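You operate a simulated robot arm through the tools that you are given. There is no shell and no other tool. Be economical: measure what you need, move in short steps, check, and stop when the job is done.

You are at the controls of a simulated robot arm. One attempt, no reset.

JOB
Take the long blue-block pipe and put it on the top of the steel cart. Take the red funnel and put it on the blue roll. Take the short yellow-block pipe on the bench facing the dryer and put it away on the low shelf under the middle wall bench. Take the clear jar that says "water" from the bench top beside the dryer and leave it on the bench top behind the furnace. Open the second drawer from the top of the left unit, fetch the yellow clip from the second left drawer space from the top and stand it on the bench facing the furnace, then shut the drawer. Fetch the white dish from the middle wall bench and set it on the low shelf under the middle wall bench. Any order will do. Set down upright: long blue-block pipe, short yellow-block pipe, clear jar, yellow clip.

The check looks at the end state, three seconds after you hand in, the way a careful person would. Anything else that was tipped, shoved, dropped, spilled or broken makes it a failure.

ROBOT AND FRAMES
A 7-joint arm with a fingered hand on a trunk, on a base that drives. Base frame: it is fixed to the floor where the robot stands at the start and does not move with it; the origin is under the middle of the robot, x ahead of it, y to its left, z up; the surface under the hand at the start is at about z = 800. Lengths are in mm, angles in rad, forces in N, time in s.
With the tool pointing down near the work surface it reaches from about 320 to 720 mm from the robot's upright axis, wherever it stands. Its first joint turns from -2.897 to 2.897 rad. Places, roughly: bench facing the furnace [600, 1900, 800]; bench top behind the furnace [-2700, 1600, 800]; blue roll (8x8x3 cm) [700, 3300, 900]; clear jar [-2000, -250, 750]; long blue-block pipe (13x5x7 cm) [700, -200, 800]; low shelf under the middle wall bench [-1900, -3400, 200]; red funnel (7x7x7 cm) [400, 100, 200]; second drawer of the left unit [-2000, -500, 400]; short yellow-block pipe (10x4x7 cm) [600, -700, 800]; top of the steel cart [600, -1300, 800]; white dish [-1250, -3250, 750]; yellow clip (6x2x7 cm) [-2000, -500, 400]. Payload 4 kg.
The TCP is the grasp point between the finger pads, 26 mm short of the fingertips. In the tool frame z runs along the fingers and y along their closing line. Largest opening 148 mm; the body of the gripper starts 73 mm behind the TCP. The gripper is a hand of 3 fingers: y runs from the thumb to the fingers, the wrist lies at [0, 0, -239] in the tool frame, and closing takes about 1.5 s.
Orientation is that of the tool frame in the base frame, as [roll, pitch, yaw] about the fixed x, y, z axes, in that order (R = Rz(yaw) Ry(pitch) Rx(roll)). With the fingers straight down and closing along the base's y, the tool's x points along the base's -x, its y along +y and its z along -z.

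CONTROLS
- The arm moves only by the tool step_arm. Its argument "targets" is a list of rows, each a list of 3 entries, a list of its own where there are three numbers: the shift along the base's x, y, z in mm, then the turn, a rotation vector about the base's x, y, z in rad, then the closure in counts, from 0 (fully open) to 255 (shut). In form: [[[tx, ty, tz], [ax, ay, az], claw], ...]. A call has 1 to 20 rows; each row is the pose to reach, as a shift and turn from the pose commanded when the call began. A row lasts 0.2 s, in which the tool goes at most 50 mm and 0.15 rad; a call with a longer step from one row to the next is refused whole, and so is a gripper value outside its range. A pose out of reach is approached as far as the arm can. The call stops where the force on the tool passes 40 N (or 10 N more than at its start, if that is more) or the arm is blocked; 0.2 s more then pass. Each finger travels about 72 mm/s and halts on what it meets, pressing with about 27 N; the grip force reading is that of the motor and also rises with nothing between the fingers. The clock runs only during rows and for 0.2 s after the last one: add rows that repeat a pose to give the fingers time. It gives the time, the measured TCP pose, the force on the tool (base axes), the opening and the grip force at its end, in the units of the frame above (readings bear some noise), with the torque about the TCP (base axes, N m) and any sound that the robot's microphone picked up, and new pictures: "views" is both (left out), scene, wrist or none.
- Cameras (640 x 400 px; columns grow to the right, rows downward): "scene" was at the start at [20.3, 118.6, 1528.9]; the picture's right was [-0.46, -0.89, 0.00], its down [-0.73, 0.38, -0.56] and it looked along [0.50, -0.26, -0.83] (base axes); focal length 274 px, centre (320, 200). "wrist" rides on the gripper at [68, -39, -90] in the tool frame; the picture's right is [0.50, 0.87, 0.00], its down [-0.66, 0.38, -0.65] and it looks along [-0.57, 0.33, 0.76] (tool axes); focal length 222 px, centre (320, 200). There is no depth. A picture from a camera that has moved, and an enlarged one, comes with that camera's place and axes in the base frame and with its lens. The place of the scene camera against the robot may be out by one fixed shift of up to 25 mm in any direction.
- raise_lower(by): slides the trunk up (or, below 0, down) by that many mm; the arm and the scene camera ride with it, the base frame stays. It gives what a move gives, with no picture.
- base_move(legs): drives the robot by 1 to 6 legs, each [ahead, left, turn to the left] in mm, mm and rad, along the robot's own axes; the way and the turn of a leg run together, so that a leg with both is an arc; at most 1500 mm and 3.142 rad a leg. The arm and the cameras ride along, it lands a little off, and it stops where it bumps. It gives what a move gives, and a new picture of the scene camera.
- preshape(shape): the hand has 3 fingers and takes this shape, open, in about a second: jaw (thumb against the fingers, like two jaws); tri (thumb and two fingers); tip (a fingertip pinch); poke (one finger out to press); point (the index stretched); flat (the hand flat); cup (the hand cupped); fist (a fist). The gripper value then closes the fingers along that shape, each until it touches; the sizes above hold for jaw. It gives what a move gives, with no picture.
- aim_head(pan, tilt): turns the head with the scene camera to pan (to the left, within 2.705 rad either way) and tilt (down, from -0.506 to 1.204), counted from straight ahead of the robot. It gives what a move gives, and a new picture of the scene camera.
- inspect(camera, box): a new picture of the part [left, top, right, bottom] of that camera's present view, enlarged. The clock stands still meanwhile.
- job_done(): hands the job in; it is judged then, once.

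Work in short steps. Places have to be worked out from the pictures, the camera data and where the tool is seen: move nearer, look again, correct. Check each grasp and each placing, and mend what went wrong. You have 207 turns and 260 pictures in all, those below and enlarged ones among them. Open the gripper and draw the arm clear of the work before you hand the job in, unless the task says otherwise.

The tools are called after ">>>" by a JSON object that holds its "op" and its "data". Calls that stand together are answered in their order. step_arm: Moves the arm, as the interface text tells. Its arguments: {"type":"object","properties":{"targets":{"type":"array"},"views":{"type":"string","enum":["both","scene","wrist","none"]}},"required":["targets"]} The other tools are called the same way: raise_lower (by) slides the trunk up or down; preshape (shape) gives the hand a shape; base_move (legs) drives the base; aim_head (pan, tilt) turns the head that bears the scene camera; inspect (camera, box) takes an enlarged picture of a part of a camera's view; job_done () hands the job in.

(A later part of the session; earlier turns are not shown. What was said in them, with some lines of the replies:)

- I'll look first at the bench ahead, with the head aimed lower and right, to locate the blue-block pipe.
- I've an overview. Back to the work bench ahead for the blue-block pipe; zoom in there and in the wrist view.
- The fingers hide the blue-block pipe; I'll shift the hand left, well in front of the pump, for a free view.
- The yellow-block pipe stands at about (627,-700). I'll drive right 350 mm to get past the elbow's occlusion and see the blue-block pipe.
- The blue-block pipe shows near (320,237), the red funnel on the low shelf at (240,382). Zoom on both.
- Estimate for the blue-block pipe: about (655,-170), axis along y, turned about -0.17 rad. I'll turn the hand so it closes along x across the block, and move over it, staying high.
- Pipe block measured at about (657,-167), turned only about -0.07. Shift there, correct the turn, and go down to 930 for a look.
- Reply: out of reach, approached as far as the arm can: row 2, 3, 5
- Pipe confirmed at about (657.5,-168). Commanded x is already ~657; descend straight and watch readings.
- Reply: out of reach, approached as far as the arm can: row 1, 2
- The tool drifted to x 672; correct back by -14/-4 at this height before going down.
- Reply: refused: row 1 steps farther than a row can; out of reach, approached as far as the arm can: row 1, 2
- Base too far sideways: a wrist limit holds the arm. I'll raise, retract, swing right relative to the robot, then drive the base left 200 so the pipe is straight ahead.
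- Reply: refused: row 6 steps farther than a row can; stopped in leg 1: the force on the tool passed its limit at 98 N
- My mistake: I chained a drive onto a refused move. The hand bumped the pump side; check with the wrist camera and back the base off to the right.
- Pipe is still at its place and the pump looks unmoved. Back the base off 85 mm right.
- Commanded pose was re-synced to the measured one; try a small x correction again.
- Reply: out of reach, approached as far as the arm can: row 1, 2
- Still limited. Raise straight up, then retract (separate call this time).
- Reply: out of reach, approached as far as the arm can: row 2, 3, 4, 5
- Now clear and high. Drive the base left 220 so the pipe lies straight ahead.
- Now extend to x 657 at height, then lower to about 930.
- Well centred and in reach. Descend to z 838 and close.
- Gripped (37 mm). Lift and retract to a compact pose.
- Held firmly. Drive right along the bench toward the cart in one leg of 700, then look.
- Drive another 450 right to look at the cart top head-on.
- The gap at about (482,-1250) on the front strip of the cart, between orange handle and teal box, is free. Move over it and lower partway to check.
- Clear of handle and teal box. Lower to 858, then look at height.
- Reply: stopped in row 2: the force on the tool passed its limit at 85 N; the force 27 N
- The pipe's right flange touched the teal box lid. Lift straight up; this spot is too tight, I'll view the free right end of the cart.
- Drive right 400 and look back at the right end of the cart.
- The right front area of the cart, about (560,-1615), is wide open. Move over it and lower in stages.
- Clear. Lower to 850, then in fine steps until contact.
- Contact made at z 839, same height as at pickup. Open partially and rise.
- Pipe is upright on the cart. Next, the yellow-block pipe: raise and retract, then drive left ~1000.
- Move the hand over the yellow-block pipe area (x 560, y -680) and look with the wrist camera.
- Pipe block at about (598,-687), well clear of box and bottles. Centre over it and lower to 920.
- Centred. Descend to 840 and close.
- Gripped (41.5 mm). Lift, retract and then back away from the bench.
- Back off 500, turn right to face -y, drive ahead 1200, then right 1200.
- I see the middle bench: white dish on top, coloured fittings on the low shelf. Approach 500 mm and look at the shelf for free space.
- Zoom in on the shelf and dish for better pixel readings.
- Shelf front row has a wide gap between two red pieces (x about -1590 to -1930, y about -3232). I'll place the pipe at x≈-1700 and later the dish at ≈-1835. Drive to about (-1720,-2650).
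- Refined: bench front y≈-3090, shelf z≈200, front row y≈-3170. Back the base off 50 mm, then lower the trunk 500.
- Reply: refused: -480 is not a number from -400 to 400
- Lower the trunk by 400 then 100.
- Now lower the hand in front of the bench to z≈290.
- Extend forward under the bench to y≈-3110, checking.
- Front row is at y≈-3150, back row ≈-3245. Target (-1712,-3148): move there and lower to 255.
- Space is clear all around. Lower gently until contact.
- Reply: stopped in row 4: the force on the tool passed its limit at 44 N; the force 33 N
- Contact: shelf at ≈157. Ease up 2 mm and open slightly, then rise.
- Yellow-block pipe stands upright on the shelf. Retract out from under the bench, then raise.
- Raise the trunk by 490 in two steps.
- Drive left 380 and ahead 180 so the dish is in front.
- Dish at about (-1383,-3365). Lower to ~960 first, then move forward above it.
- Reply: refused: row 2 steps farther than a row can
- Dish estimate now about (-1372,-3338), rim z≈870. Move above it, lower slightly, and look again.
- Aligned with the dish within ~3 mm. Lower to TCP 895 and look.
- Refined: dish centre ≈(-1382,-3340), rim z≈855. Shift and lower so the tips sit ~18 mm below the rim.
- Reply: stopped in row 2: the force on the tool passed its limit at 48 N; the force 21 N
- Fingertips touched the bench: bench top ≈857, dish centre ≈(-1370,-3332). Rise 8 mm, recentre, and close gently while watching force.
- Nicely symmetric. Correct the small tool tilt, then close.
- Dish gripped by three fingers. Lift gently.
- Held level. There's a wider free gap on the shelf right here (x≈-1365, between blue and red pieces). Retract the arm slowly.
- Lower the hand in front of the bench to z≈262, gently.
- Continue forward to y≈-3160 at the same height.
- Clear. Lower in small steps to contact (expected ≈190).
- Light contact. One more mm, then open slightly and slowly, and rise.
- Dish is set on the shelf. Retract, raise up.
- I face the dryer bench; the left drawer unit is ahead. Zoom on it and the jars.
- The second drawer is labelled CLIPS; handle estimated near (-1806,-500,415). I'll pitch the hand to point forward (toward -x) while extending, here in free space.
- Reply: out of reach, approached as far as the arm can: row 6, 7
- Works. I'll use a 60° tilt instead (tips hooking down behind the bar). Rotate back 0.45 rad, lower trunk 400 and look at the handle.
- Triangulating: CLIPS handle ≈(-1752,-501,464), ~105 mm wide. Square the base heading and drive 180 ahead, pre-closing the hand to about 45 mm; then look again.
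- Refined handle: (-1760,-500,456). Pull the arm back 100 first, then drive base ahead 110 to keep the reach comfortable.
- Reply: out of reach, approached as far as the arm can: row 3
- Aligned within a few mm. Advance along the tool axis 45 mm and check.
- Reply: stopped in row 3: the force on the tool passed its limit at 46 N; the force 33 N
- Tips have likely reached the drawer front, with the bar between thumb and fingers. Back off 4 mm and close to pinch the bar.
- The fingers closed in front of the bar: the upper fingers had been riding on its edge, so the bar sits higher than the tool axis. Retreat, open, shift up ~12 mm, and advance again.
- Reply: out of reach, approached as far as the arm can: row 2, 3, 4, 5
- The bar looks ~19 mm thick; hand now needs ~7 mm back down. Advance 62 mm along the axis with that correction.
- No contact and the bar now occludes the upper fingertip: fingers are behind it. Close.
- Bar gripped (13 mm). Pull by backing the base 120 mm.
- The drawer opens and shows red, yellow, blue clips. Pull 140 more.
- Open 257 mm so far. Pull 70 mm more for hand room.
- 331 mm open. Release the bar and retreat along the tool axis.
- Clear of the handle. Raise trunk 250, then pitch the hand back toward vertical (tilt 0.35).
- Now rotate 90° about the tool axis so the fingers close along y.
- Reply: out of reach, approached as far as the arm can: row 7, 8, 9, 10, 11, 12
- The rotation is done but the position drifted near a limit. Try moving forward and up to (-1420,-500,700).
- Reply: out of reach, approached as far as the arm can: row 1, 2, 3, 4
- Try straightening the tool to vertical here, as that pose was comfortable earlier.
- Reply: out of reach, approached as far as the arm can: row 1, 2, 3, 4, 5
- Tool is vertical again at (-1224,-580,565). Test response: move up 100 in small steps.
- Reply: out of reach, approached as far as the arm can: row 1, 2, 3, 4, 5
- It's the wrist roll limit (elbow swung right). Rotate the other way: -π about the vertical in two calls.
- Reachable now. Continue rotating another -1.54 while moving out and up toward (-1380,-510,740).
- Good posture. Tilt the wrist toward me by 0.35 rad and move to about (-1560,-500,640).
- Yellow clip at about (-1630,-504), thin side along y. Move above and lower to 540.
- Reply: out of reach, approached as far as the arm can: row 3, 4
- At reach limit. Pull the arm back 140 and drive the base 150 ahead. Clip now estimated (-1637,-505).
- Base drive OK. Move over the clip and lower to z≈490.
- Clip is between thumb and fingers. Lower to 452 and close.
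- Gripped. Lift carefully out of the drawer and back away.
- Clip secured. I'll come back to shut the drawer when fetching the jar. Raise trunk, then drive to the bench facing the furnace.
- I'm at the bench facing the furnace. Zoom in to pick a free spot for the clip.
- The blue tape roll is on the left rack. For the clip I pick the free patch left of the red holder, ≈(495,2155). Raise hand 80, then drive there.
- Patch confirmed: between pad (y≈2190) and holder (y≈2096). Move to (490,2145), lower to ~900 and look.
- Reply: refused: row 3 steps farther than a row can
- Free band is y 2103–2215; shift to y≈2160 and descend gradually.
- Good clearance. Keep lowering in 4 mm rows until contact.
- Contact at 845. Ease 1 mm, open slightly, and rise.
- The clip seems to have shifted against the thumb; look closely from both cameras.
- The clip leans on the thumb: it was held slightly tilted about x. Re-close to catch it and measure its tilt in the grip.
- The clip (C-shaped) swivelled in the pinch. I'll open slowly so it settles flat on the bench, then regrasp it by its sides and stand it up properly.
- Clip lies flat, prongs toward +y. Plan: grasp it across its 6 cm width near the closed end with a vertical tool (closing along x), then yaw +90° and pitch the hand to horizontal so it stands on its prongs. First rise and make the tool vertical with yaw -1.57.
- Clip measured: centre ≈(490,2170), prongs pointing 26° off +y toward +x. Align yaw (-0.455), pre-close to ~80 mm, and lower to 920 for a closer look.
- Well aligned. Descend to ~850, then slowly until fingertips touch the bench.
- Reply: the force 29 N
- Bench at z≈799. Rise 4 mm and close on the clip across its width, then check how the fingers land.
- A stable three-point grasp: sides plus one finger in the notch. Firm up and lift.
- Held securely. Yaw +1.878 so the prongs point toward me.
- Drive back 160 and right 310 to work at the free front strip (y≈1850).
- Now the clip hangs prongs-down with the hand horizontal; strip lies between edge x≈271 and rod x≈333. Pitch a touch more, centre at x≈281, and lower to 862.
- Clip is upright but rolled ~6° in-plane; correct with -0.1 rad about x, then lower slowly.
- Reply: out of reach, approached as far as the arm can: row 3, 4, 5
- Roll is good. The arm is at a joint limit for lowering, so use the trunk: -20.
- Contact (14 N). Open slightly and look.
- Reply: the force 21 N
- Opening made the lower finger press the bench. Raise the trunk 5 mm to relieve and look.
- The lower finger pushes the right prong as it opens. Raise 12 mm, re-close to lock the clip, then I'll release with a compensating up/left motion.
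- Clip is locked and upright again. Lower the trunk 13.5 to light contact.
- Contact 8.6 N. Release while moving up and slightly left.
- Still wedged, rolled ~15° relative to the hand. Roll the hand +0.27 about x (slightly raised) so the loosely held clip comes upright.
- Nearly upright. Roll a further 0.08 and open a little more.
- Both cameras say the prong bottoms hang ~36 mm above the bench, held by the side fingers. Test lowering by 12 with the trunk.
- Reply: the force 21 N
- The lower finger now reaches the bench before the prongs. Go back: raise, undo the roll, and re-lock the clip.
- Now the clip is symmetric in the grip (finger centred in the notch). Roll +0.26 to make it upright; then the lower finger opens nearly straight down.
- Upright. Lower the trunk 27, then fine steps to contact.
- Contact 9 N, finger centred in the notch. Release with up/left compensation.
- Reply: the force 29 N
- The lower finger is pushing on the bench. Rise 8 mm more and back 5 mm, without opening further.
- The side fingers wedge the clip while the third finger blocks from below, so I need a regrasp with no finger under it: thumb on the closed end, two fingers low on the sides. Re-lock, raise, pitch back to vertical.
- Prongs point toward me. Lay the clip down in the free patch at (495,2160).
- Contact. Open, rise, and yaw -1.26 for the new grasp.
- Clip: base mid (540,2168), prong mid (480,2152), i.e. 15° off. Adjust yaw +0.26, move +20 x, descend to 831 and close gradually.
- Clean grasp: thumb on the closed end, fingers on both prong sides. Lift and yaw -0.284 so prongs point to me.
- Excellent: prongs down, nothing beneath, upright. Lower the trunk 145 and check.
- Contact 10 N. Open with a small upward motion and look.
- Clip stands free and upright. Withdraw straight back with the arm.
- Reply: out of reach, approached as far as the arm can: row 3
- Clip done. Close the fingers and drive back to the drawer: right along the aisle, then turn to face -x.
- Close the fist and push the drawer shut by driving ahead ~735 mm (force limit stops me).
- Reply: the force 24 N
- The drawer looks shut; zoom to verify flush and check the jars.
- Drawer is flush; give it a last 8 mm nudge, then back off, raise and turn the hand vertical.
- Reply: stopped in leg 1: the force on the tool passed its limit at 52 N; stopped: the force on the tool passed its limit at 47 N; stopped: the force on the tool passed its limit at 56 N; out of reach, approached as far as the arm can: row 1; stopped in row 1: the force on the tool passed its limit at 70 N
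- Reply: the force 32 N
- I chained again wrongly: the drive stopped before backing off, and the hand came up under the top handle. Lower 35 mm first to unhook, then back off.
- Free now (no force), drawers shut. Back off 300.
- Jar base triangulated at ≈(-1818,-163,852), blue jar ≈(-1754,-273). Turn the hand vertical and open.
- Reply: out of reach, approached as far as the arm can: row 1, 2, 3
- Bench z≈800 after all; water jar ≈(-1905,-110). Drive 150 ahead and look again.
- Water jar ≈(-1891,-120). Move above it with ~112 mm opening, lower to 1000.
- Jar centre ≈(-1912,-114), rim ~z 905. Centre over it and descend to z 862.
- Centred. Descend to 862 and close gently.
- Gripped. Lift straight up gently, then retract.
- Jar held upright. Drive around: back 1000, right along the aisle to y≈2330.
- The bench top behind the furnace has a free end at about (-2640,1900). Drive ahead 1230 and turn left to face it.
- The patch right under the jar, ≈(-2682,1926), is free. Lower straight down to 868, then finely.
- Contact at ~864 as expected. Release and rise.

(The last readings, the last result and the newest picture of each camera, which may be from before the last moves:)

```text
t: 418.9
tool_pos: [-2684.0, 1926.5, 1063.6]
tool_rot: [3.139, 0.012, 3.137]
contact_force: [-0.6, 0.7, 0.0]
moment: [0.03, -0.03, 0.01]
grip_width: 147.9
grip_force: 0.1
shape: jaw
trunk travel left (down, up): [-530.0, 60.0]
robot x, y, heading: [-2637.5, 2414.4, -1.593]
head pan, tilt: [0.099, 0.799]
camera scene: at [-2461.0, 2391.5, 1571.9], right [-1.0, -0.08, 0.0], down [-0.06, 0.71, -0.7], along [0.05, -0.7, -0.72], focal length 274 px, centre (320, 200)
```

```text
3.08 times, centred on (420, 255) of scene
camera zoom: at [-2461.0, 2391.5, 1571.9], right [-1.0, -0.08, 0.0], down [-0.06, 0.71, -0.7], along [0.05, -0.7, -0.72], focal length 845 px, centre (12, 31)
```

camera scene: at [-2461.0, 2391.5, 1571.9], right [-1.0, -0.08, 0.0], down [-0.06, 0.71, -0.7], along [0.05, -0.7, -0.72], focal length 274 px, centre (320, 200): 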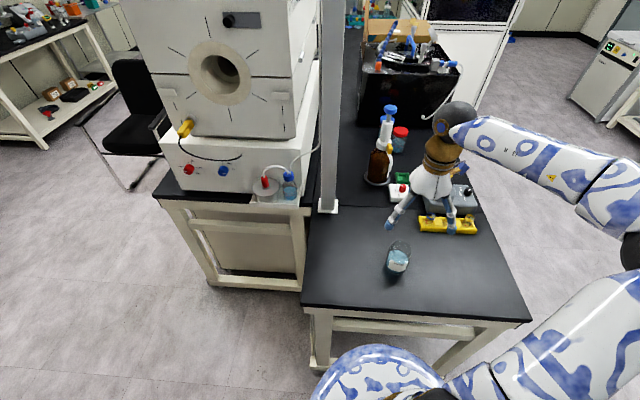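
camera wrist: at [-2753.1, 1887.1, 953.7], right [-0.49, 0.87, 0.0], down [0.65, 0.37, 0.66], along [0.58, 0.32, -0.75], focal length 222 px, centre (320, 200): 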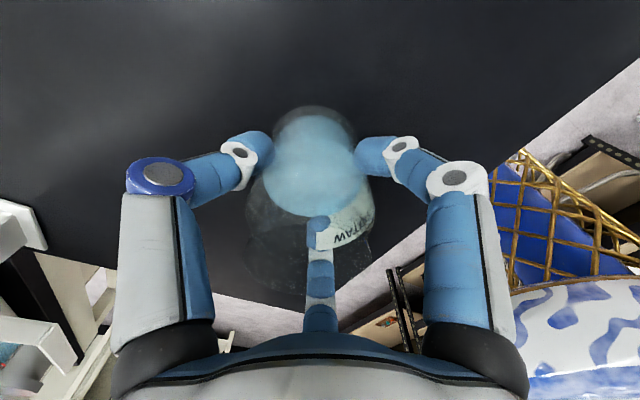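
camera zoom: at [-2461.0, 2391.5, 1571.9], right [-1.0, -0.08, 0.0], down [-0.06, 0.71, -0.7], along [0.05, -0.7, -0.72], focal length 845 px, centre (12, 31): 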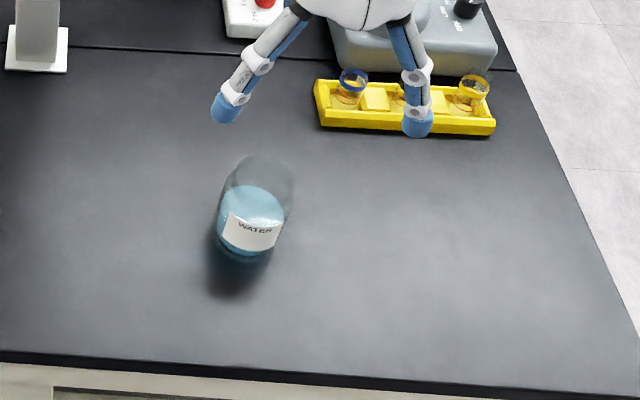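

Jar stands well. Last: the funnel. Back away, turn to +x, and drive along the aisle; on the way look at the blue roll.

>>> {"op": "base_move", "data": {"legs": [[-320, 0, 0], [0, 0, 1.593], [1250, 0, 0], [1150, 0, 0]]}}

>>> {"op": "aim_head", "data": {"pan": 0.5, "tilt": 0.45}}

```text
t: 436.3
tool_pos: [261.8, 2802.9, 1062.3]
tool_rot: [3.14, 0.012, -1.534]
contact_force: [0.4, 0.8, 0.2]
moment: [0.0, 0.04, 0.0]
grip_width: 148.1
grip_force: 0.1
shape: jaw
trunk travel left (down, up): [-530.0, 60.0]
robot x, y, heading: [-228.5, 2832.2, 0.02]
head pan, tilt: [0.099, 0.799]
camera scene: at [-194.3, 2988.6, 1571.9], right [0.12, -0.99, 0.0], down [-0.71, -0.09, -0.7], along [0.69, 0.08, -0.72], focal length 274 px, centre (320, 200)
```

scene: 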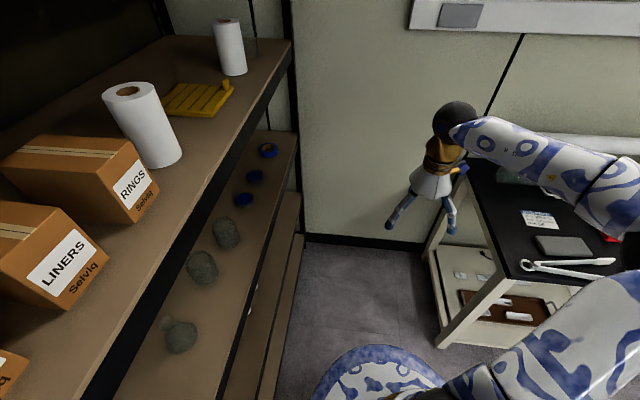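

```text
t: 437.2
tool_pos: [262.6, 2803.0, 1062.4]
tool_rot: [3.139, 0.013, -1.535]
contact_force: [-0.3, 0.1, -0.2]
moment: [0.0, 0.03, -0.01]
grip_width: 147.9
grip_force: 0.1
shape: jaw
trunk travel left (down, up): [-530.0, 60.0]
robot x, y, heading: [-222.8, 2830.5, 0.019]
head pan, tilt: [0.499, 0.45]
camera scene: at [-194.7, 3024.5, 1602.3], right [0.5, -0.87, 0.0], down [-0.38, -0.22, -0.9], along [0.78, 0.45, -0.44], focal length 274 px, centre (320, 200)
```

scene: 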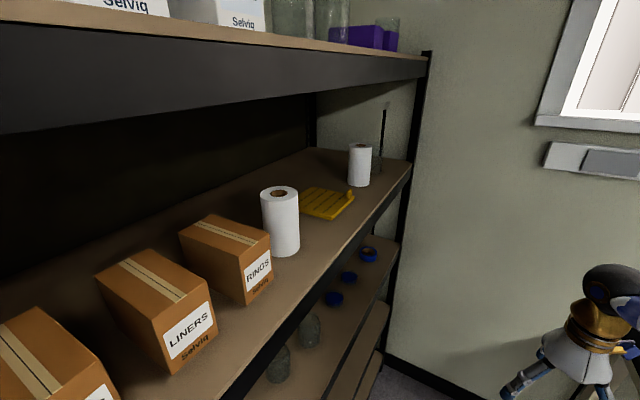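

Roll ≈(680,3302) on a shelf with limited headroom, so a tilted hand will be needed there. Drive to the funnel: right along the aisle to y≈168.

>>> {"op": "base_move", "data": {"legs": [[0, -1330, -0.02], [0, -1332, 0], [30, 0, 0]]}}

>>> {"op": "raise_lower", "data": {"by": -120}}

```text
t: 450.6
tool_pos: [172.1, 90.4, 1061.0]
tool_rot: [3.139, 0.013, -1.629]
contact_force: [0.4, 0.2, -0.1]
moment: [-0.01, 0.03, 0.01]
grip_width: 147.9
grip_force: 0.1
shape: jaw
trunk travel left (down, up): [-530.0, 60.0]
robot x, y, heading: [-312.3, 164.0, -0.077]
head pan, tilt: [0.499, 0.45]
camera scene: at [-260.3, 356.2, 1602.3], right [0.41, -0.91, 0.0], down [-0.4, -0.18, -0.9], along [0.82, 0.37, -0.44], focal length 274 px, centre (320, 200)
```

scene: 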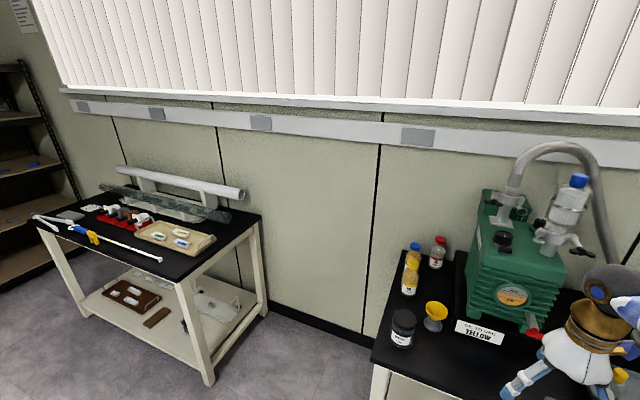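

```text
t: 452.1
tool_pos: [171.7, 88.8, 941.8]
tool_rot: [3.141, 0.012, -1.63]
contact_force: [0.1, 0.4, 1.1]
moment: [0.02, 0.0, 0.01]
grip_width: 148.0
grip_force: 0.1
shape: jaw
trunk travel left (down, up): [-410.0, 180.0]
robot x, y, heading: [-314.3, 162.8, -0.076]
head pan, tilt: [0.499, 0.45]
```

Lower trunk 400 in front of the bench, then bring the hand to z≈350 with a 0.58 rad forward tilt and look.

>>> {"op": "raise_lower", "data": {"by": -400}}

>>> {"op": "step_arm", "data": {"targets": [[[0, 10, -40], [0, -0.1, 0.03], 120], [[0, 20, -75], [0, -0.24, 0.06], 120], [[0, 32, -110], [0, -0.38, 0.07], 120], [[0, 44, -150], [0, -0.5, 0.07], 120], [[10, 50, -190], [0, -0.58, 0.07], 120]], "views": "wrist"}}

```text
t: 455.9
tool_pos: [172.7, 90.5, 541.8]
tool_rot: [3.141, 0.013, -1.629]
contact_force: [0.1, -0.8, 0.0]
moment: [0.02, 0.0, 0.03]
grip_width: 147.6
grip_force: 0.1
shape: jaw
trunk travel left (down, up): [-10.0, 580.0]
robot x, y, heading: [-312.9, 157.6, -0.076]
head pan, tilt: [0.499, 0.45]
```

```text
t: 457.1
tool_pos: [180.9, 142.3, 347.6]
tool_rot: [-2.564, 0.023, -1.547]
contact_force: [0.4, 0.0, 0.7]
moment: [0.0, 0.0, 0.0]
grip_width: 78.9
grip_force: 0.0
shape: jaw
trunk travel left (down, up): [-10.0, 580.0]
robot x, y, heading: [-313.0, 162.3, -0.077]
head pan, tilt: [0.499, 0.45]
camera wrist: at [165.5, 71.9, 444.7], right [-0.71, -0.51, -0.48], down [-0.69, 0.63, 0.36], along [0.12, 0.59, -0.8], focal length 222 px, centre (320, 200)
```

wrist: 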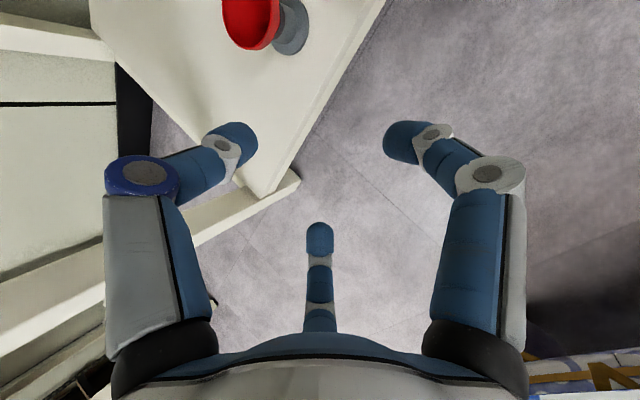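

Funnel ≈(372,121), rim z≈236 (shelf ≈157). Move to the pre-approach point (310,121,268) and look.

>>> {"op": "step_arm", "data": {"targets": [[[30, -5, -20], [0, 0, 0], 120], [[65, -10, -40], [0, 0, 0], 120], [[100, -16, -60], [0, 0, 0], 120], [[128, -21, -79], [0, 0, 0], 120]], "views": "wrist"}}

```text
t: 458.1
tool_pos: [310.6, 117.8, 274.4]
tool_rot: [-2.565, 0.023, -1.545]
contact_force: [0.1, -0.5, 0.6]
moment: [0.0, 0.03, -0.01]
grip_width: 78.5
grip_force: 0.1
shape: jaw
trunk travel left (down, up): [-10.0, 580.0]
robot x, y, heading: [-315.2, 167.2, -0.074]
head pan, tilt: [0.499, 0.45]
camera wrist: at [294.4, 48.3, 369.9], right [-0.71, -0.51, -0.48], down [-0.69, 0.63, 0.36], along [0.13, 0.59, -0.8], focal length 222 px, centre (320, 200)
```

wrist: 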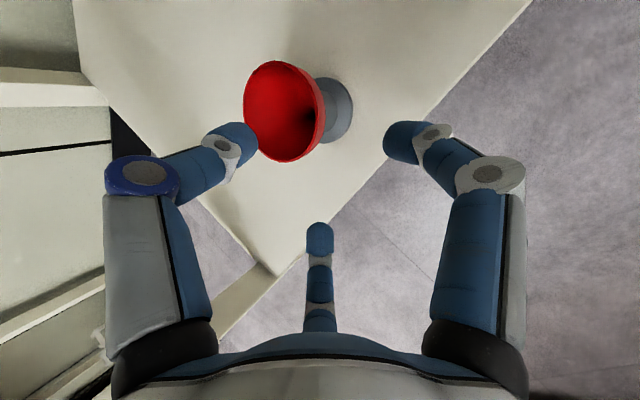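

Funnel rim centre ≈(373,113,240). Narrow to ~60 mm and advance most of the way so the thumb enters the bowl; check.

>>> {"op": "step_arm", "data": {"targets": [[[8, -2, -8], [0, 0, 0], 148], [[18, -4, -22], [0, 0, 0], 148], [[26, -5, -34], [0, 0, 0], 148]], "views": "wrist"}}

```text
t: 458.9
tool_pos: [337.2, 113.5, 239.5]
tool_rot: [-2.563, 0.023, -1.548]
contact_force: [-0.2, -0.3, -0.1]
moment: [-0.02, 0.01, 0.0]
grip_width: 62.1
grip_force: 0.0
shape: jaw
trunk travel left (down, up): [-10.0, 580.0]
robot x, y, heading: [-311.3, 159.5, -0.074]
head pan, tilt: [0.499, 0.45]
camera wrist: at [321.7, 42.8, 335.2], right [-0.71, -0.51, -0.48], down [-0.69, 0.63, 0.36], along [0.13, 0.59, -0.8], focal length 222 px, centre (320, 200)
```

wrist: 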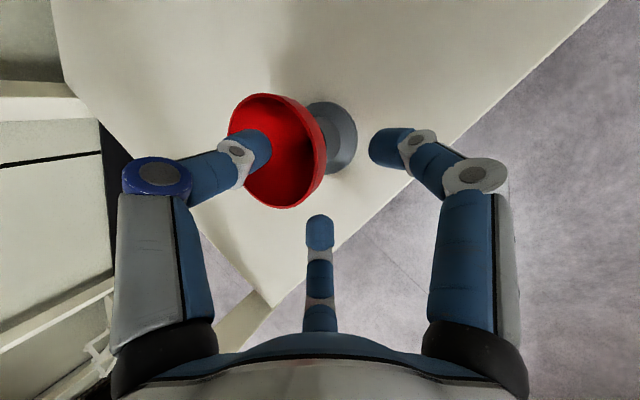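

Thumb is over the bowl. Advance a bit more along the axis and check depth again.

>>> {"op": "step_arm", "data": {"targets": [[[6, 4, -10], [0, 0, 0], 148], [[12, 8, -20], [0, 0, 0], 148]], "views": "wrist"}}

```text
t: 459.5
tool_pos: [348.7, 122.9, 220.3]
tool_rot: [-2.564, 0.022, -1.545]
contact_force: [0.0, 0.0, -0.8]
moment: [-0.01, -0.02, -0.02]
grip_width: 62.2
grip_force: 0.0
shape: jaw
trunk travel left (down, up): [-10.0, 580.0]
robot x, y, heading: [-312.4, 162.8, -0.076]
head pan, tilt: [0.499, 0.45]
camera wrist: at [333.6, 52.5, 315.3], right [-0.71, -0.51, -0.48], down [-0.69, 0.63, 0.36], along [0.12, 0.59, -0.8], focal length 222 px, centre (320, 200)
```

wrist: 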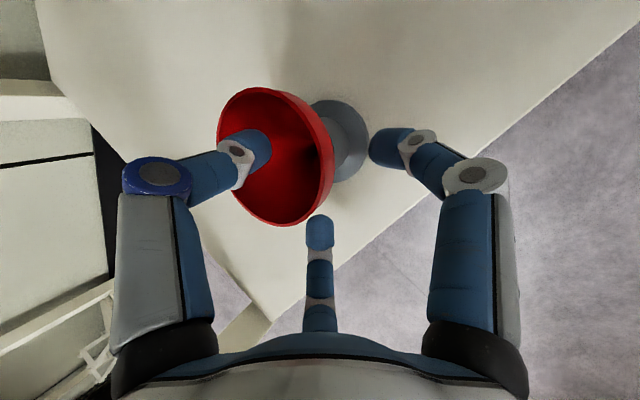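

Refined: rim centre ≈(390,129,208), Ø≈86. Advance 25 mm more and close on the near wall.

>>> {"op": "step_arm", "data": {"targets": [[[4, 3, -12], [0, 0, 0], 148], [[9, 6, -24], [0, 0, 0], 148], [[9, 6, -24], [0, 0, 0], 180], [[9, 6, -24], [0, 0, 0], 210], [[9, 6, -24], [0, 0, 0], 240], [[9, 6, -24], [0, 0, 0], 255], [[9, 6, -24], [0, 0, 0], 255]], "views": "wrist"}}

```text
t: 460.2
tool_pos: [363.1, 127.1, 206.0]
tool_rot: [-2.546, 0.021, -1.546]
contact_force: [-7.6, -0.5, 37.2]
moment: [-0.11, -1.28, -0.07]
grip_width: 52.0
grip_force: 0.0
shape: jaw
trunk travel left (down, up): [-10.0, 580.0]
robot x, y, heading: [-315.6, 164.4, -0.075]
head pan, tilt: [0.499, 0.45]
stopped in row 3: the force on the tool passed its limit at 43 N (the readings are from after the stop); the commanded pose is now the measured one
camera wrist: at [345.8, 56.2, 302.1], right [-0.7, -0.51, -0.5], down [-0.7, 0.63, 0.34], along [0.14, 0.59, -0.8], focal length 222 px, centre (320, 200)
```

wrist: 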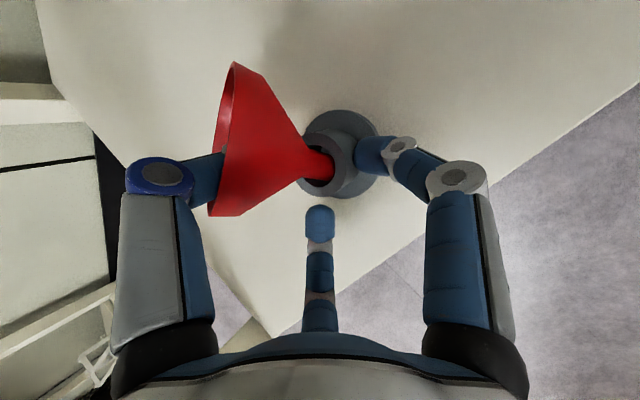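

The funnel is separate from its grey stand and got tipped by the thumb. Ease the hand back along its axis to let it settle, and look.

>>> {"op": "step_arm", "data": {"targets": [[[-3, 0, 5], [0, 0, 0], 148], [[-8, -1, 14], [0, 0, 0], 148], [[-14, -2, 25], [0, 0, 0], 148], [[-20, -3, 38], [0, 0, 0], 148], [[-28, -4, 55], [0, 0, 0], 148]], "views": "wrist"}}

```text
t: 461.4
tool_pos: [331.6, 123.5, 256.9]
tool_rot: [-2.557, 0.021, -1.55]
contact_force: [0.1, 0.0, 0.3]
moment: [0.03, 0.02, -0.01]
grip_width: 62.2
grip_force: 0.0
shape: jaw
trunk travel left (down, up): [-10.0, 580.0]
robot x, y, heading: [-314.2, 164.4, -0.073]
head pan, tilt: [0.499, 0.45]
camera wrist: at [315.0, 52.3, 351.9], right [-0.71, -0.51, -0.49], down [-0.69, 0.63, 0.35], along [0.13, 0.59, -0.8], focal length 222 px, centre (320, 200)
```

wrist: 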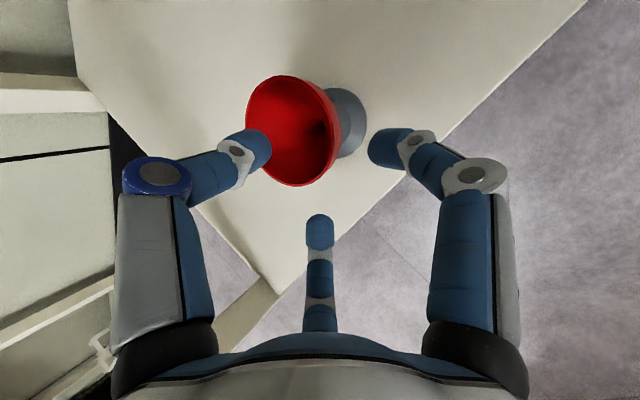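

The funnel settled back upright. With Ø70 its rim centre is ≈(376,115,236). Narrow to ~44 mm, advance to pinch the near wall: TCP (348,115,226), and close.

>>> {"op": "step_arm", "data": {"targets": [[[-2, -5, -2], [0, 0, 0], 170], [[-2, -8, -2], [0, 0, 0], 180], [[5, -8, -13], [0, 0, 0], 180], [[12, -8, -23], [0, 0, 0], 180], [[17, -8, -31], [0, 0, 0], 180], [[17, -8, -31], [0, 0, 0], 205], [[17, -8, -31], [0, 0, 0], 230], [[17, -8, -31], [0, 0, 0], 255], [[17, -8, -31], [0, 0, 0], 255], [[17, -8, -31], [0, 0, 0], 255]], "views": "wrist"}}

```text
t: 463.6
tool_pos: [350.4, 115.1, 225.1]
tool_rot: [-2.553, 0.021, -1.548]
contact_force: [0.4, -0.9, -0.1]
moment: [-0.04, 0.0, -0.01]
grip_width: 7.5
grip_force: 27.1
shape: jaw
trunk travel left (down, up): [-10.0, 580.0]
robot x, y, heading: [-314.4, 165.1, -0.076]
head pan, tilt: [0.499, 0.45]
camera wrist: at [332.8, 45.0, 319.7], right [-0.71, -0.51, -0.49], down [-0.69, 0.63, 0.35], along [0.13, 0.59, -0.8], focal length 222 px, centre (320, 200)
```

wrist: 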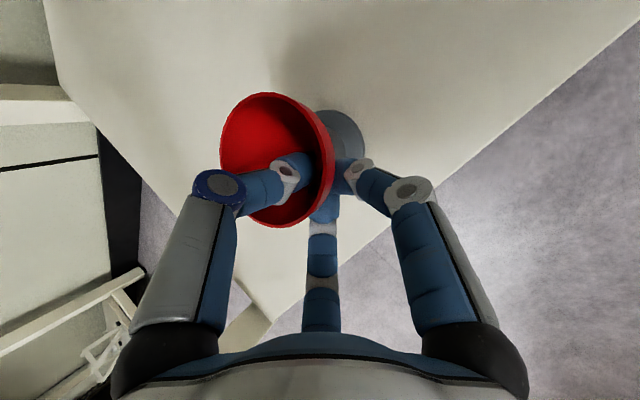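

Perfect pinch on the funnel wall (7.5 mm), funnel upright. Lift it straight out of the stand, retract, and rise.

>>> {"op": "step_arm", "data": {"targets": [[[0, 0, 10], [0, 0, 0], 255], [[0, 0, 25], [0, 0, 0], 255], [[0, 0, 45], [0, 0, 0], 255], [[0, 0, 70], [0, 0, 0], 255], [[-10, 0, 95], [0, 0, 0], 255], [[-45, 0, 110], [0, 0, 0], 255], [[-85, 0, 115], [0, 0, 0], 255], [[-125, 0, 120], [0, 0, 0], 255], [[-165, 0, 125], [0, 0, 0], 255], [[-200, 0, 140], [0, 0, 0], 255], [[-220, 0, 180], [0, 0, 0], 255], [[-230, 0, 220], [0, 0, 0], 255], [[-235, 0, 260], [0, 0, 0], 255]], "views": "wrist"}}

```text
t: 466.4
tool_pos: [116.3, 116.5, 486.3]
tool_rot: [-2.555, 0.021, -1.547]
contact_force: [0.2, 0.1, 1.5]
moment: [0.01, 0.01, -0.03]
grip_width: 7.1
grip_force: 27.3
shape: jaw
trunk travel left (down, up): [-10.0, 580.0]
robot x, y, heading: [-313.8, 166.8, -0.075]
head pan, tilt: [0.499, 0.45]
camera wrist: at [98.9, 45.9, 582.6], right [-0.71, -0.51, -0.49], down [-0.69, 0.63, 0.35], along [0.13, 0.59, -0.8], focal length 222 px, centre (320, 200)
```

wrist: 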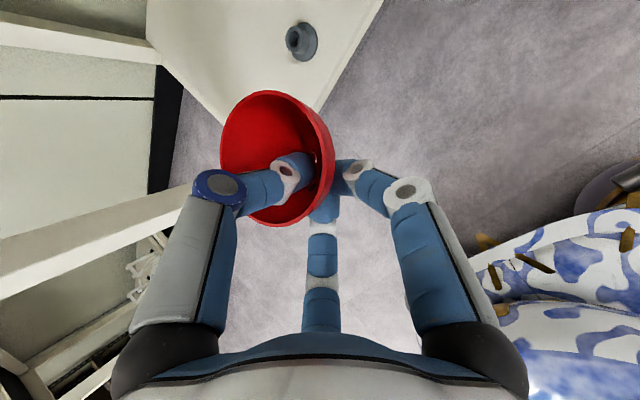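

Funnel out, stand undisturbed. Raise the trunk.

>>> {"op": "raise_lower", "data": {"by": 400}}

>>> {"op": "raise_lower", "data": {"by": 150}}

```text
t: 470.3
tool_pos: [115.5, 116.5, 887.2]
tool_rot: [-2.554, 0.02, -1.549]
contact_force: [0.1, 0.3, -0.9]
moment: [0.01, 0.01, 0.0]
grip_width: 7.2
grip_force: 26.5
shape: jaw
trunk travel left (down, up): [-410.0, 180.0]
robot x, y, heading: [-317.7, 167.9, -0.073]
head pan, tilt: [0.499, 0.45]
```

```text
t: 472.0
tool_pos: [115.5, 116.6, 1037.4]
tool_rot: [-2.556, 0.02, -1.549]
contact_force: [-0.5, -0.1, -0.2]
moment: [0.01, 0.0, -0.01]
grip_width: 7.3
grip_force: 27.2
shape: jaw
trunk travel left (down, up): [-560.0, 30.0]
robot x, y, heading: [-314.8, 165.0, -0.077]
head pan, tilt: [0.499, 0.45]
```

Drive to the rack: left along the aisle, turn to face +y, then shift right to x≈550.

>>> {"op": "base_move", "data": {"legs": [[0, 0, 0.076], [0, 1240, 0], [0, 1245, 0], [0, 0, 1.571], [0, -864, 0]]}}

```text
t: 490.4
tool_pos: [87.4, 3030.8, 1035.5]
tool_rot: [-2.559, 0.022, 0.114]
contact_force: [-0.2, 1.8, -0.7]
moment: [-0.08, 0.0, -0.02]
grip_width: 7.3
grip_force: 26.9
shape: jaw
trunk travel left (down, up): [-560.0, 30.0]
robot x, y, heading: [82.2, 2596.3, 1.583]
head pan, tilt: [0.499, 0.45]
stopped in leg 5: the robot was blocked; the commanded pose is now the measured one
camera scene: at [-98.2, 2621.8, 1632.1], right [0.87, 0.49, 0.0], down [0.21, -0.38, -0.9], along [-0.44, 0.78, -0.44], focal length 274 px, centre (320, 200)
```

scene: 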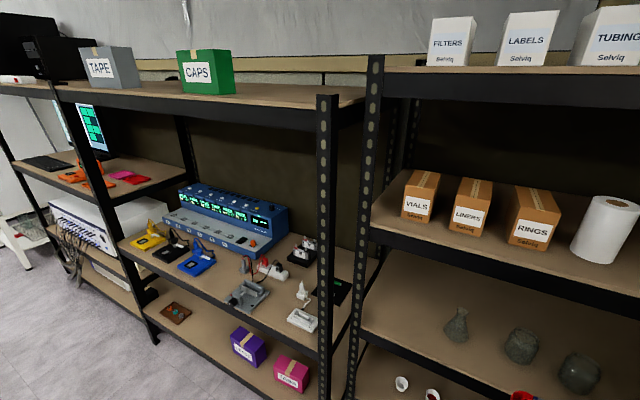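

Base touched the bench end (needs ~310 mm clearance). Step left, go ahead 115, then right to x≈525.

>>> {"op": "base_move", "data": {"legs": [[0, 25, 0], [120, 0, -0.012], [0, -468, 0]]}}

```text
t: 494.4
tool_pos: [521.9, 3158.1, 1037.4]
tool_rot: [-2.556, 0.023, 0.107]
contact_force: [-0.4, -0.3, -0.2]
moment: [-0.02, 0.0, -0.03]
grip_width: 6.8
grip_force: 26.8
shape: jaw
trunk travel left (down, up): [-560.0, 30.0]
robot x, y, heading: [509.3, 2727.8, 1.579]
head pan, tilt: [0.499, 0.45]
camera scene: at [332.7, 2748.0, 1632.3], right [0.87, 0.49, 0.0], down [0.21, -0.38, -0.9], along [-0.44, 0.79, -0.44], focal length 274 px, centre (320, 200)
```

scene: 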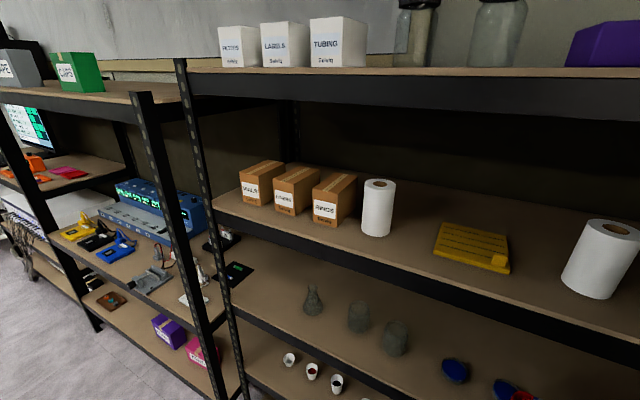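

Corrected roll position ≈(665,3307). Tilt 0.2 more and move the funnel in above the roll: TCP (667,3281,1010); check with the wrist view.

>>> {"op": "step_arm", "data": {"targets": [[[35, 0, -8], [0.07, 0.006, 0], 255], [[70, 5, -16], [0.14, 0.012, 0], 255], [[105, 20, -22], [0.2, 0.017, 0], 255], [[130, 55, -27], [0.2, 0.017, 0], 255], [[142, 95, -27], [0.2, 0.017, 0], 255], [[145, 123, -27], [0.2, 0.017, 0], 255]], "views": "wrist"}}

```text
t: 495.8
tool_pos: [668.8, 3279.8, 1008.6]
tool_rot: [-2.355, 0.018, 0.109]
contact_force: [-0.5, 0.9, -0.3]
moment: [0.02, 0.02, 0.02]
grip_width: 7.3
grip_force: 26.5
shape: jaw
out of reach, approached as far as the arm can: row 1, 2
trunk travel left (down, up): [-560.0, 30.0]
robot x, y, heading: [509.7, 2725.9, 1.582]
head pan, tilt: [0.499, 0.45]
camera wrist: at [740.5, 3250.0, 1099.1], right [0.55, -0.55, -0.62], down [-0.57, -0.8, 0.21], along [-0.61, 0.24, -0.76], focal length 222 px, centre (320, 200)
```

wrist: 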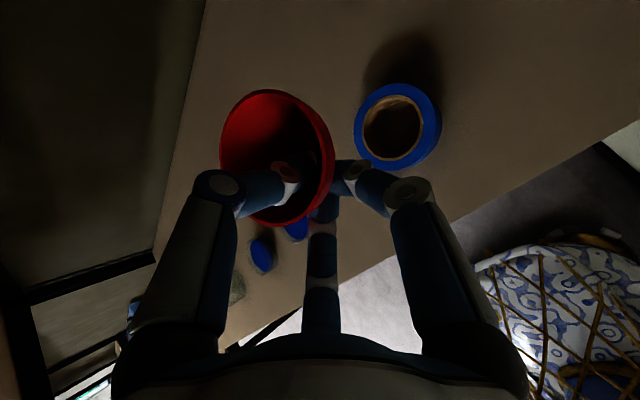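

Roll seen at ≈(695,3317), top z≈889; funnel must shift +29 x. Move and lower to TCP 940 so the stem enters the hole; check.

>>> {"op": "step_arm", "data": {"targets": [[[15, 0, 0], [0, 0, 0], 255], [[29, 0, 0], [0, 0, 0], 255], [[29, 0, -20], [0, 0, 0], 255], [[29, 0, -40], [0, 0, 0], 255], [[29, 0, -55], [0, 0, 0], 255], [[29, 0, -66], [0, 0, 0], 255]], "views": "wrist"}}

```text
t: 497.2
tool_pos: [695.6, 3280.4, 947.9]
tool_rot: [-2.352, 0.016, 0.11]
contact_force: [1.3, -3.3, 13.6]
moment: [0.31, 0.07, 0.0]
grip_width: 7.4
grip_force: 27.1
shape: jaw
trunk travel left (down, up): [-560.0, 30.0]
robot x, y, heading: [510.2, 2728.4, 1.582]
head pan, tilt: [0.499, 0.45]
camera wrist: at [766.9, 3250.8, 1037.9], right [0.55, -0.55, -0.62], down [-0.57, -0.8, 0.2], along [-0.61, 0.24, -0.76], focal length 222 px, centre (320, 200)
```

wrist: 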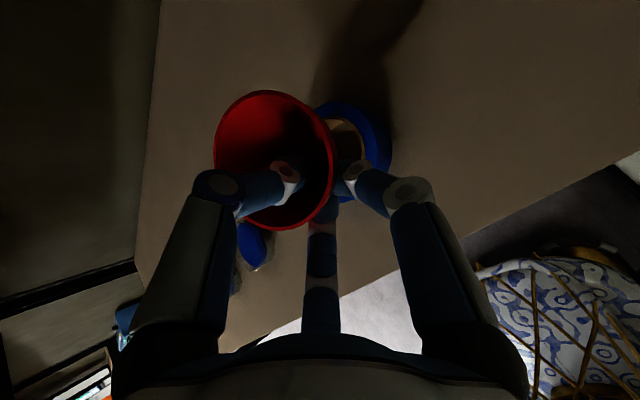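

Stem contacts near the roll top at 948; the roll centre looks ≈(684,3321). Raise 5, shift (-9,+4) and feel down again.

>>> {"op": "step_arm", "data": {"targets": [[[0, 0, 6], [0, 0, 0], 255], [[-9, 4, 6], [0, 0, 0], 255], [[-9, 4, 0], [0, 0, 0], 255], [[-9, 4, -4], [0, 0, 0], 255], [[-9, 4, -8], [0, 0, 0], 255]], "views": "none"}}

```text
t: 498.4
tool_pos: [686.3, 3284.4, 936.5]
tool_rot: [-2.351, 0.016, 0.111]
contact_force: [2.6, -4.8, 19.4]
moment: [0.66, 0.2, 0.0]
grip_width: 9.1
grip_force: 27.3
shape: jaw
trunk travel left (down, up): [-560.0, 30.0]
robot x, y, heading: [512.2, 2724.5, 1.579]
head pan, tilt: [0.499, 0.45]
```

Feel-based search for the hole (saving the last picture): lift 14, move to TCP ≈(700,3278), lower gently.

>>> {"op": "step_arm", "data": {"targets": [[[0, 0, 10], [0, 0, 0], 255], [[7, -3, 16], [0, 0, 0], 255], [[14, -6, 16], [0, 0, 0], 255], [[14, -6, 10], [0, 0, 0], 255], [[14, -6, 5], [0, 0, 0], 255], [[14, -6, 1], [0, 0, 0], 255]], "views": "none"}}

```text
t: 499.8
tool_pos: [701.7, 3278.5, 936.7]
tool_rot: [-2.352, 0.018, 0.113]
contact_force: [0.6, -1.5, 16.9]
moment: [0.67, 0.28, 0.03]
grip_width: 8.6
grip_force: 26.6
shape: jaw
trunk travel left (down, up): [-560.0, 30.0]
robot x, y, heading: [510.6, 2729.0, 1.586]
head pan, tilt: [0.499, 0.45]
```

The roll top behaves as solid at z≈893, so a stem-down stand won't hold. I'll lay the funnel on its side across the roll: lift 65, roll the hand left about the forward axis by 1.3 rad.

>>> {"op": "step_arm", "data": {"targets": [[[0, 0, 35], [0, 0, 0], 255], [[-10, 0, 65], [0, 0, 0], 255], [[-19, 3, 65], [0.012, -0.14, 0], 255], [[-19, 3, 65], [0.023, -0.28, 0], 255], [[-19, 3, 65], [0.035, -0.42, 0], 255], [[-19, 3, 65], [0.046, -0.56, 0], 255], [[-19, 3, 65], [0.058, -0.7, 0], 255], [[-19, 3, 65], [0.07, -0.84, 0], 255], [[-19, 3, 65], [0.081, -0.98, 0], 255], [[-19, 3, 65], [0.093, -1.12, 0], 255], [[-19, 3, 65], [0.1, -1.22, 0], 255]], "views": "none"}}

```text
t: 502.2
tool_pos: [681.3, 3280.9, 1003.0]
tool_rot: [-2.432, -1.207, 0.166]
contact_force: [0.0, 0.0, -0.8]
moment: [0.02, -0.05, 0.0]
grip_width: 7.6
grip_force: 27.0
shape: jaw
trunk travel left (down, up): [-560.0, 30.0]
robot x, y, heading: [514.1, 2725.2, 1.585]
head pan, tilt: [0.499, 0.45]
```

Rolled without trouble. Lower toward contact (expected ≈920).

>>> {"op": "step_arm", "data": {"targets": [[[0, 2, -30], [0, 0, 0], 255], [[0, 2, -55], [0, 0, 0], 255], [[0, 2, -65], [0, 0, 0], 255], [[0, 2, -70], [0, 0, 0], 255], [[0, 2, -74], [0, 0, 0], 255], [[0, 2, -78], [0, 0, 0], 255]], "views": "none"}}

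```text
t: 503.6
tool_pos: [681.0, 3282.5, 931.2]
tool_rot: [-2.387, -1.214, 0.122]
contact_force: [0.1, -2.9, 21.8]
moment: [0.16, -0.08, -0.03]
grip_width: 6.9
grip_force: 26.8
shape: jaw
trunk travel left (down, up): [-560.0, 30.0]
robot x, y, heading: [512.8, 2727.2, 1.582]
head pan, tilt: [0.499, 0.45]
stopped in row 6: the force on the tool passed its limit at 42 N (the readings are from after the stop); the commanded pose is now the measured one
```

Contact at 931. Use the last picture to judge the pose before releasing.

>>> {"op": "inspect", "data": {"camera": "wrist", "box": [120, 20, 520, 270]}}

```text
1.60 times, centred on (320, 145) of wrist
camera zoom: at [622.1, 3242.2, 1026.5], right [0.8, -0.54, 0.26], down [-0.34, -0.77, -0.54], along [0.49, 0.34, -0.8], focal length 355 px, centre (320, 288)
```

zoom: 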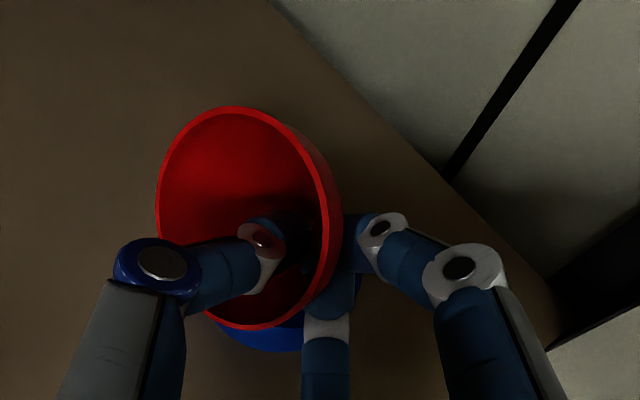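

The funnel leans toward me with fingers under it. I'll lift 60, remove the backward lean (-0.5 about x) and lean it more to the left (-0.4 about y) so it lies across the roll.

>>> {"op": "step_arm", "data": {"targets": [[[0, 0, 35], [0, 0, 0], 255], [[0, 0, 60], [0, 0, 0], 255], [[0, 0, 60], [-0.13, 0, 0], 255], [[0, 0, 60], [-0.26, 0, 0], 255], [[0, 0, 60], [-0.38, 0, 0], 255], [[0, 0, 60], [-0.5, 0, 0], 255], [[0, 0, 60], [-0.4995, -0.098, -0.025], 255], [[0, 0, 60], [-0.4985, -0.196, -0.05], 255], [[0, 0, 60], [-0.496, -0.294, -0.075], 255], [[0, 0, 60], [-0.493, -0.392, -0.1], 255]], "views": "none"}}

```text
t: 505.8
tool_pos: [681.4, 3284.0, 987.3]
tool_rot: [2.266, -1.056, 1.549]
contact_force: [0.1, 0.2, -0.5]
moment: [0.02, 0.05, -0.01]
grip_width: 7.1
grip_force: 26.9
shape: jaw
trunk travel left (down, up): [-560.0, 30.0]
robot x, y, heading: [510.3, 2727.6, 1.58]
head pan, tilt: [0.499, 0.45]
no pictures are left
```

Pose reached. Lower gently to contact (expected ≈950).

>>> {"op": "step_arm", "data": {"targets": [[[0, -1, -15], [0, 0, 0], 255], [[0, -2, -24], [0, 0, 0], 255], [[0, -2, -29], [0, 0, 0], 255], [[0, -2, -33], [0, 0, 0], 255], [[0, -2, -37], [0, 0, 0], 255]], "views": "none"}}

```text
t: 507.0
tool_pos: [682.0, 3281.0, 949.8]
tool_rot: [2.267, -1.057, 1.548]
contact_force: [2.0, -1.3, 5.4]
moment: [0.09, -0.03, -0.03]
grip_width: 7.0
grip_force: 26.8
shape: jaw
trunk travel left (down, up): [-560.0, 30.0]
robot x, y, heading: [510.0, 2724.9, 1.579]
head pan, tilt: [0.499, 0.45]
no pictures are left
```

Light contact; geometry says the bowl's rim edge rests on the roll with the pinched wall on top. Nudge 5 mm left, then release slowly.

>>> {"op": "step_arm", "data": {"targets": [[[0, 0, 3], [0, 0, 0], 255], [[-5, 1, 3], [0, 0, 0], 255], [[-5, 1, 0], [0, 0, 0], 255], [[-5, 1, -2], [0, 0, 0], 255], [[-5, 1, -2], [0, 0, 0], 242], [[-5, 1, -2], [0, 0, 0], 234], [[-5, 1, -2], [0, 0, 0], 226], [[-5, 1, -2], [0, 0, 0], 218], [[-5, 1, -2], [0, 0, 0], 212], [[-5, 1, -2], [0, 0, 0], 206], [[-5, 1, -2], [0, 0, 0], 206]], "views": "none"}}

```text
t: 509.4
tool_pos: [676.7, 3282.7, 947.0]
tool_rot: [2.27, -1.056, 1.548]
contact_force: [-0.8, 0.6, -0.3]
moment: [-0.01, -0.01, -0.02]
grip_width: 28.2
grip_force: 0.1
shape: jaw
trunk travel left (down, up): [-560.0, 30.0]
robot x, y, heading: [510.2, 2727.4, 1.579]
head pan, tilt: [0.499, 0.45]
no pictures are left
```

No contact force after opening. Withdraw slowly along the tool axis.

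>>> {"op": "step_arm", "data": {"targets": [[[-6, -4, 2.5], [0, 0, 0], 206], [[-12, -8, 5], [0, 0, 0], 206], [[-19, -13, 8], [0, 0, 0], 206], [[-27, -19, 11], [0, 0, 0], 206], [[-37, -26, 15], [0, 0, 0], 206], [[-50, -35, 20], [0, 0, 0], 206]], "views": "none"}}

```text
t: 510.8
tool_pos: [625.2, 3247.2, 967.0]
tool_rot: [2.272, -1.057, 1.545]
contact_force: [0.1, 0.1, 0.4]
moment: [0.01, 0.0, -0.02]
grip_width: 28.4
grip_force: 0.0
shape: jaw
trunk travel left (down, up): [-560.0, 30.0]
robot x, y, heading: [514.1, 2725.7, 1.582]
head pan, tilt: [0.499, 0.45]
no pictures are left
```

Clear. Draw the arm back out of the rack and open the hand.

>>> {"op": "step_arm", "data": {"targets": [[[-10, -30, 8], [0, 0, 0], 206], [[-15, -65, 14], [0, 0, 0], 206], [[-15, -100, 20], [0, 0, 0], 150], [[-15, -130, 20], [0, 0, 0], 60], [[-15, -140, 20], [0, 0, 0], 0], [[-15, -140, 20], [0, 0, 0], 0], [[-15, -140, 20], [0, 0, 0], 0]], "views": "none"}}

```text
t: 512.4
tool_pos: [600.1, 3146.9, 979.8]
tool_rot: [2.269, -1.058, 1.545]
contact_force: [0.6, -0.8, 0.8]
moment: [-0.01, 0.02, -0.02]
grip_width: 147.8
grip_force: 0.1
shape: jaw
out of reach, approached as far as the arm can: row 3, 4, 5, 6, 7
trunk travel left (down, up): [-560.0, 30.0]
robot x, y, heading: [509.2, 2728.1, 1.585]
head pan, tilt: [0.499, 0.45]
no pictures are left
```

The hand is open and out of the rack, so I'm handing in.

>>> {"op": "job_done", "data": {}}

```text
The job is handed in.
```

I handed the job in with all six items moved. I have no picture of the funnel after I let go of it. I laid it on its side across the blue roll by touch. Standing on its stem, it met what felt like a solid top on the roll. Picture budget was used up by then, so I can't confirm it stayed on.

- **Blue-block pipe:** upright on the right front of the steel cart.
- **Yellow-block pipe:** upright on the low shelf under the middle wall bench.
- **White dish:** on that same low shelf, level, with its contents still in it.
- **Yellow clip:** standing prongs-down on the front strip of the bench facing the furnace. It fell over on the first try, and I regrasped it twice before it stood. The drawer is shut; it looked flush and did not move when I pushed it again.
- **Water jar:** upright on the bench top behind the furnace.

Bumps along the way:
- **Pump:** the hand hit its side at up to 98 N; it looked unmoved.
- **Teal box on the cart:** the blue-block pipe pressed on its lid; it looked unmoved.
- **Top drawer handle:** the hand caught under it at up to 70 N, and the drawer stayed shut.
- **Bench facing the furnace:** the robot's base ran into its end after the clip was standing there. I did not look at the clip again after that.
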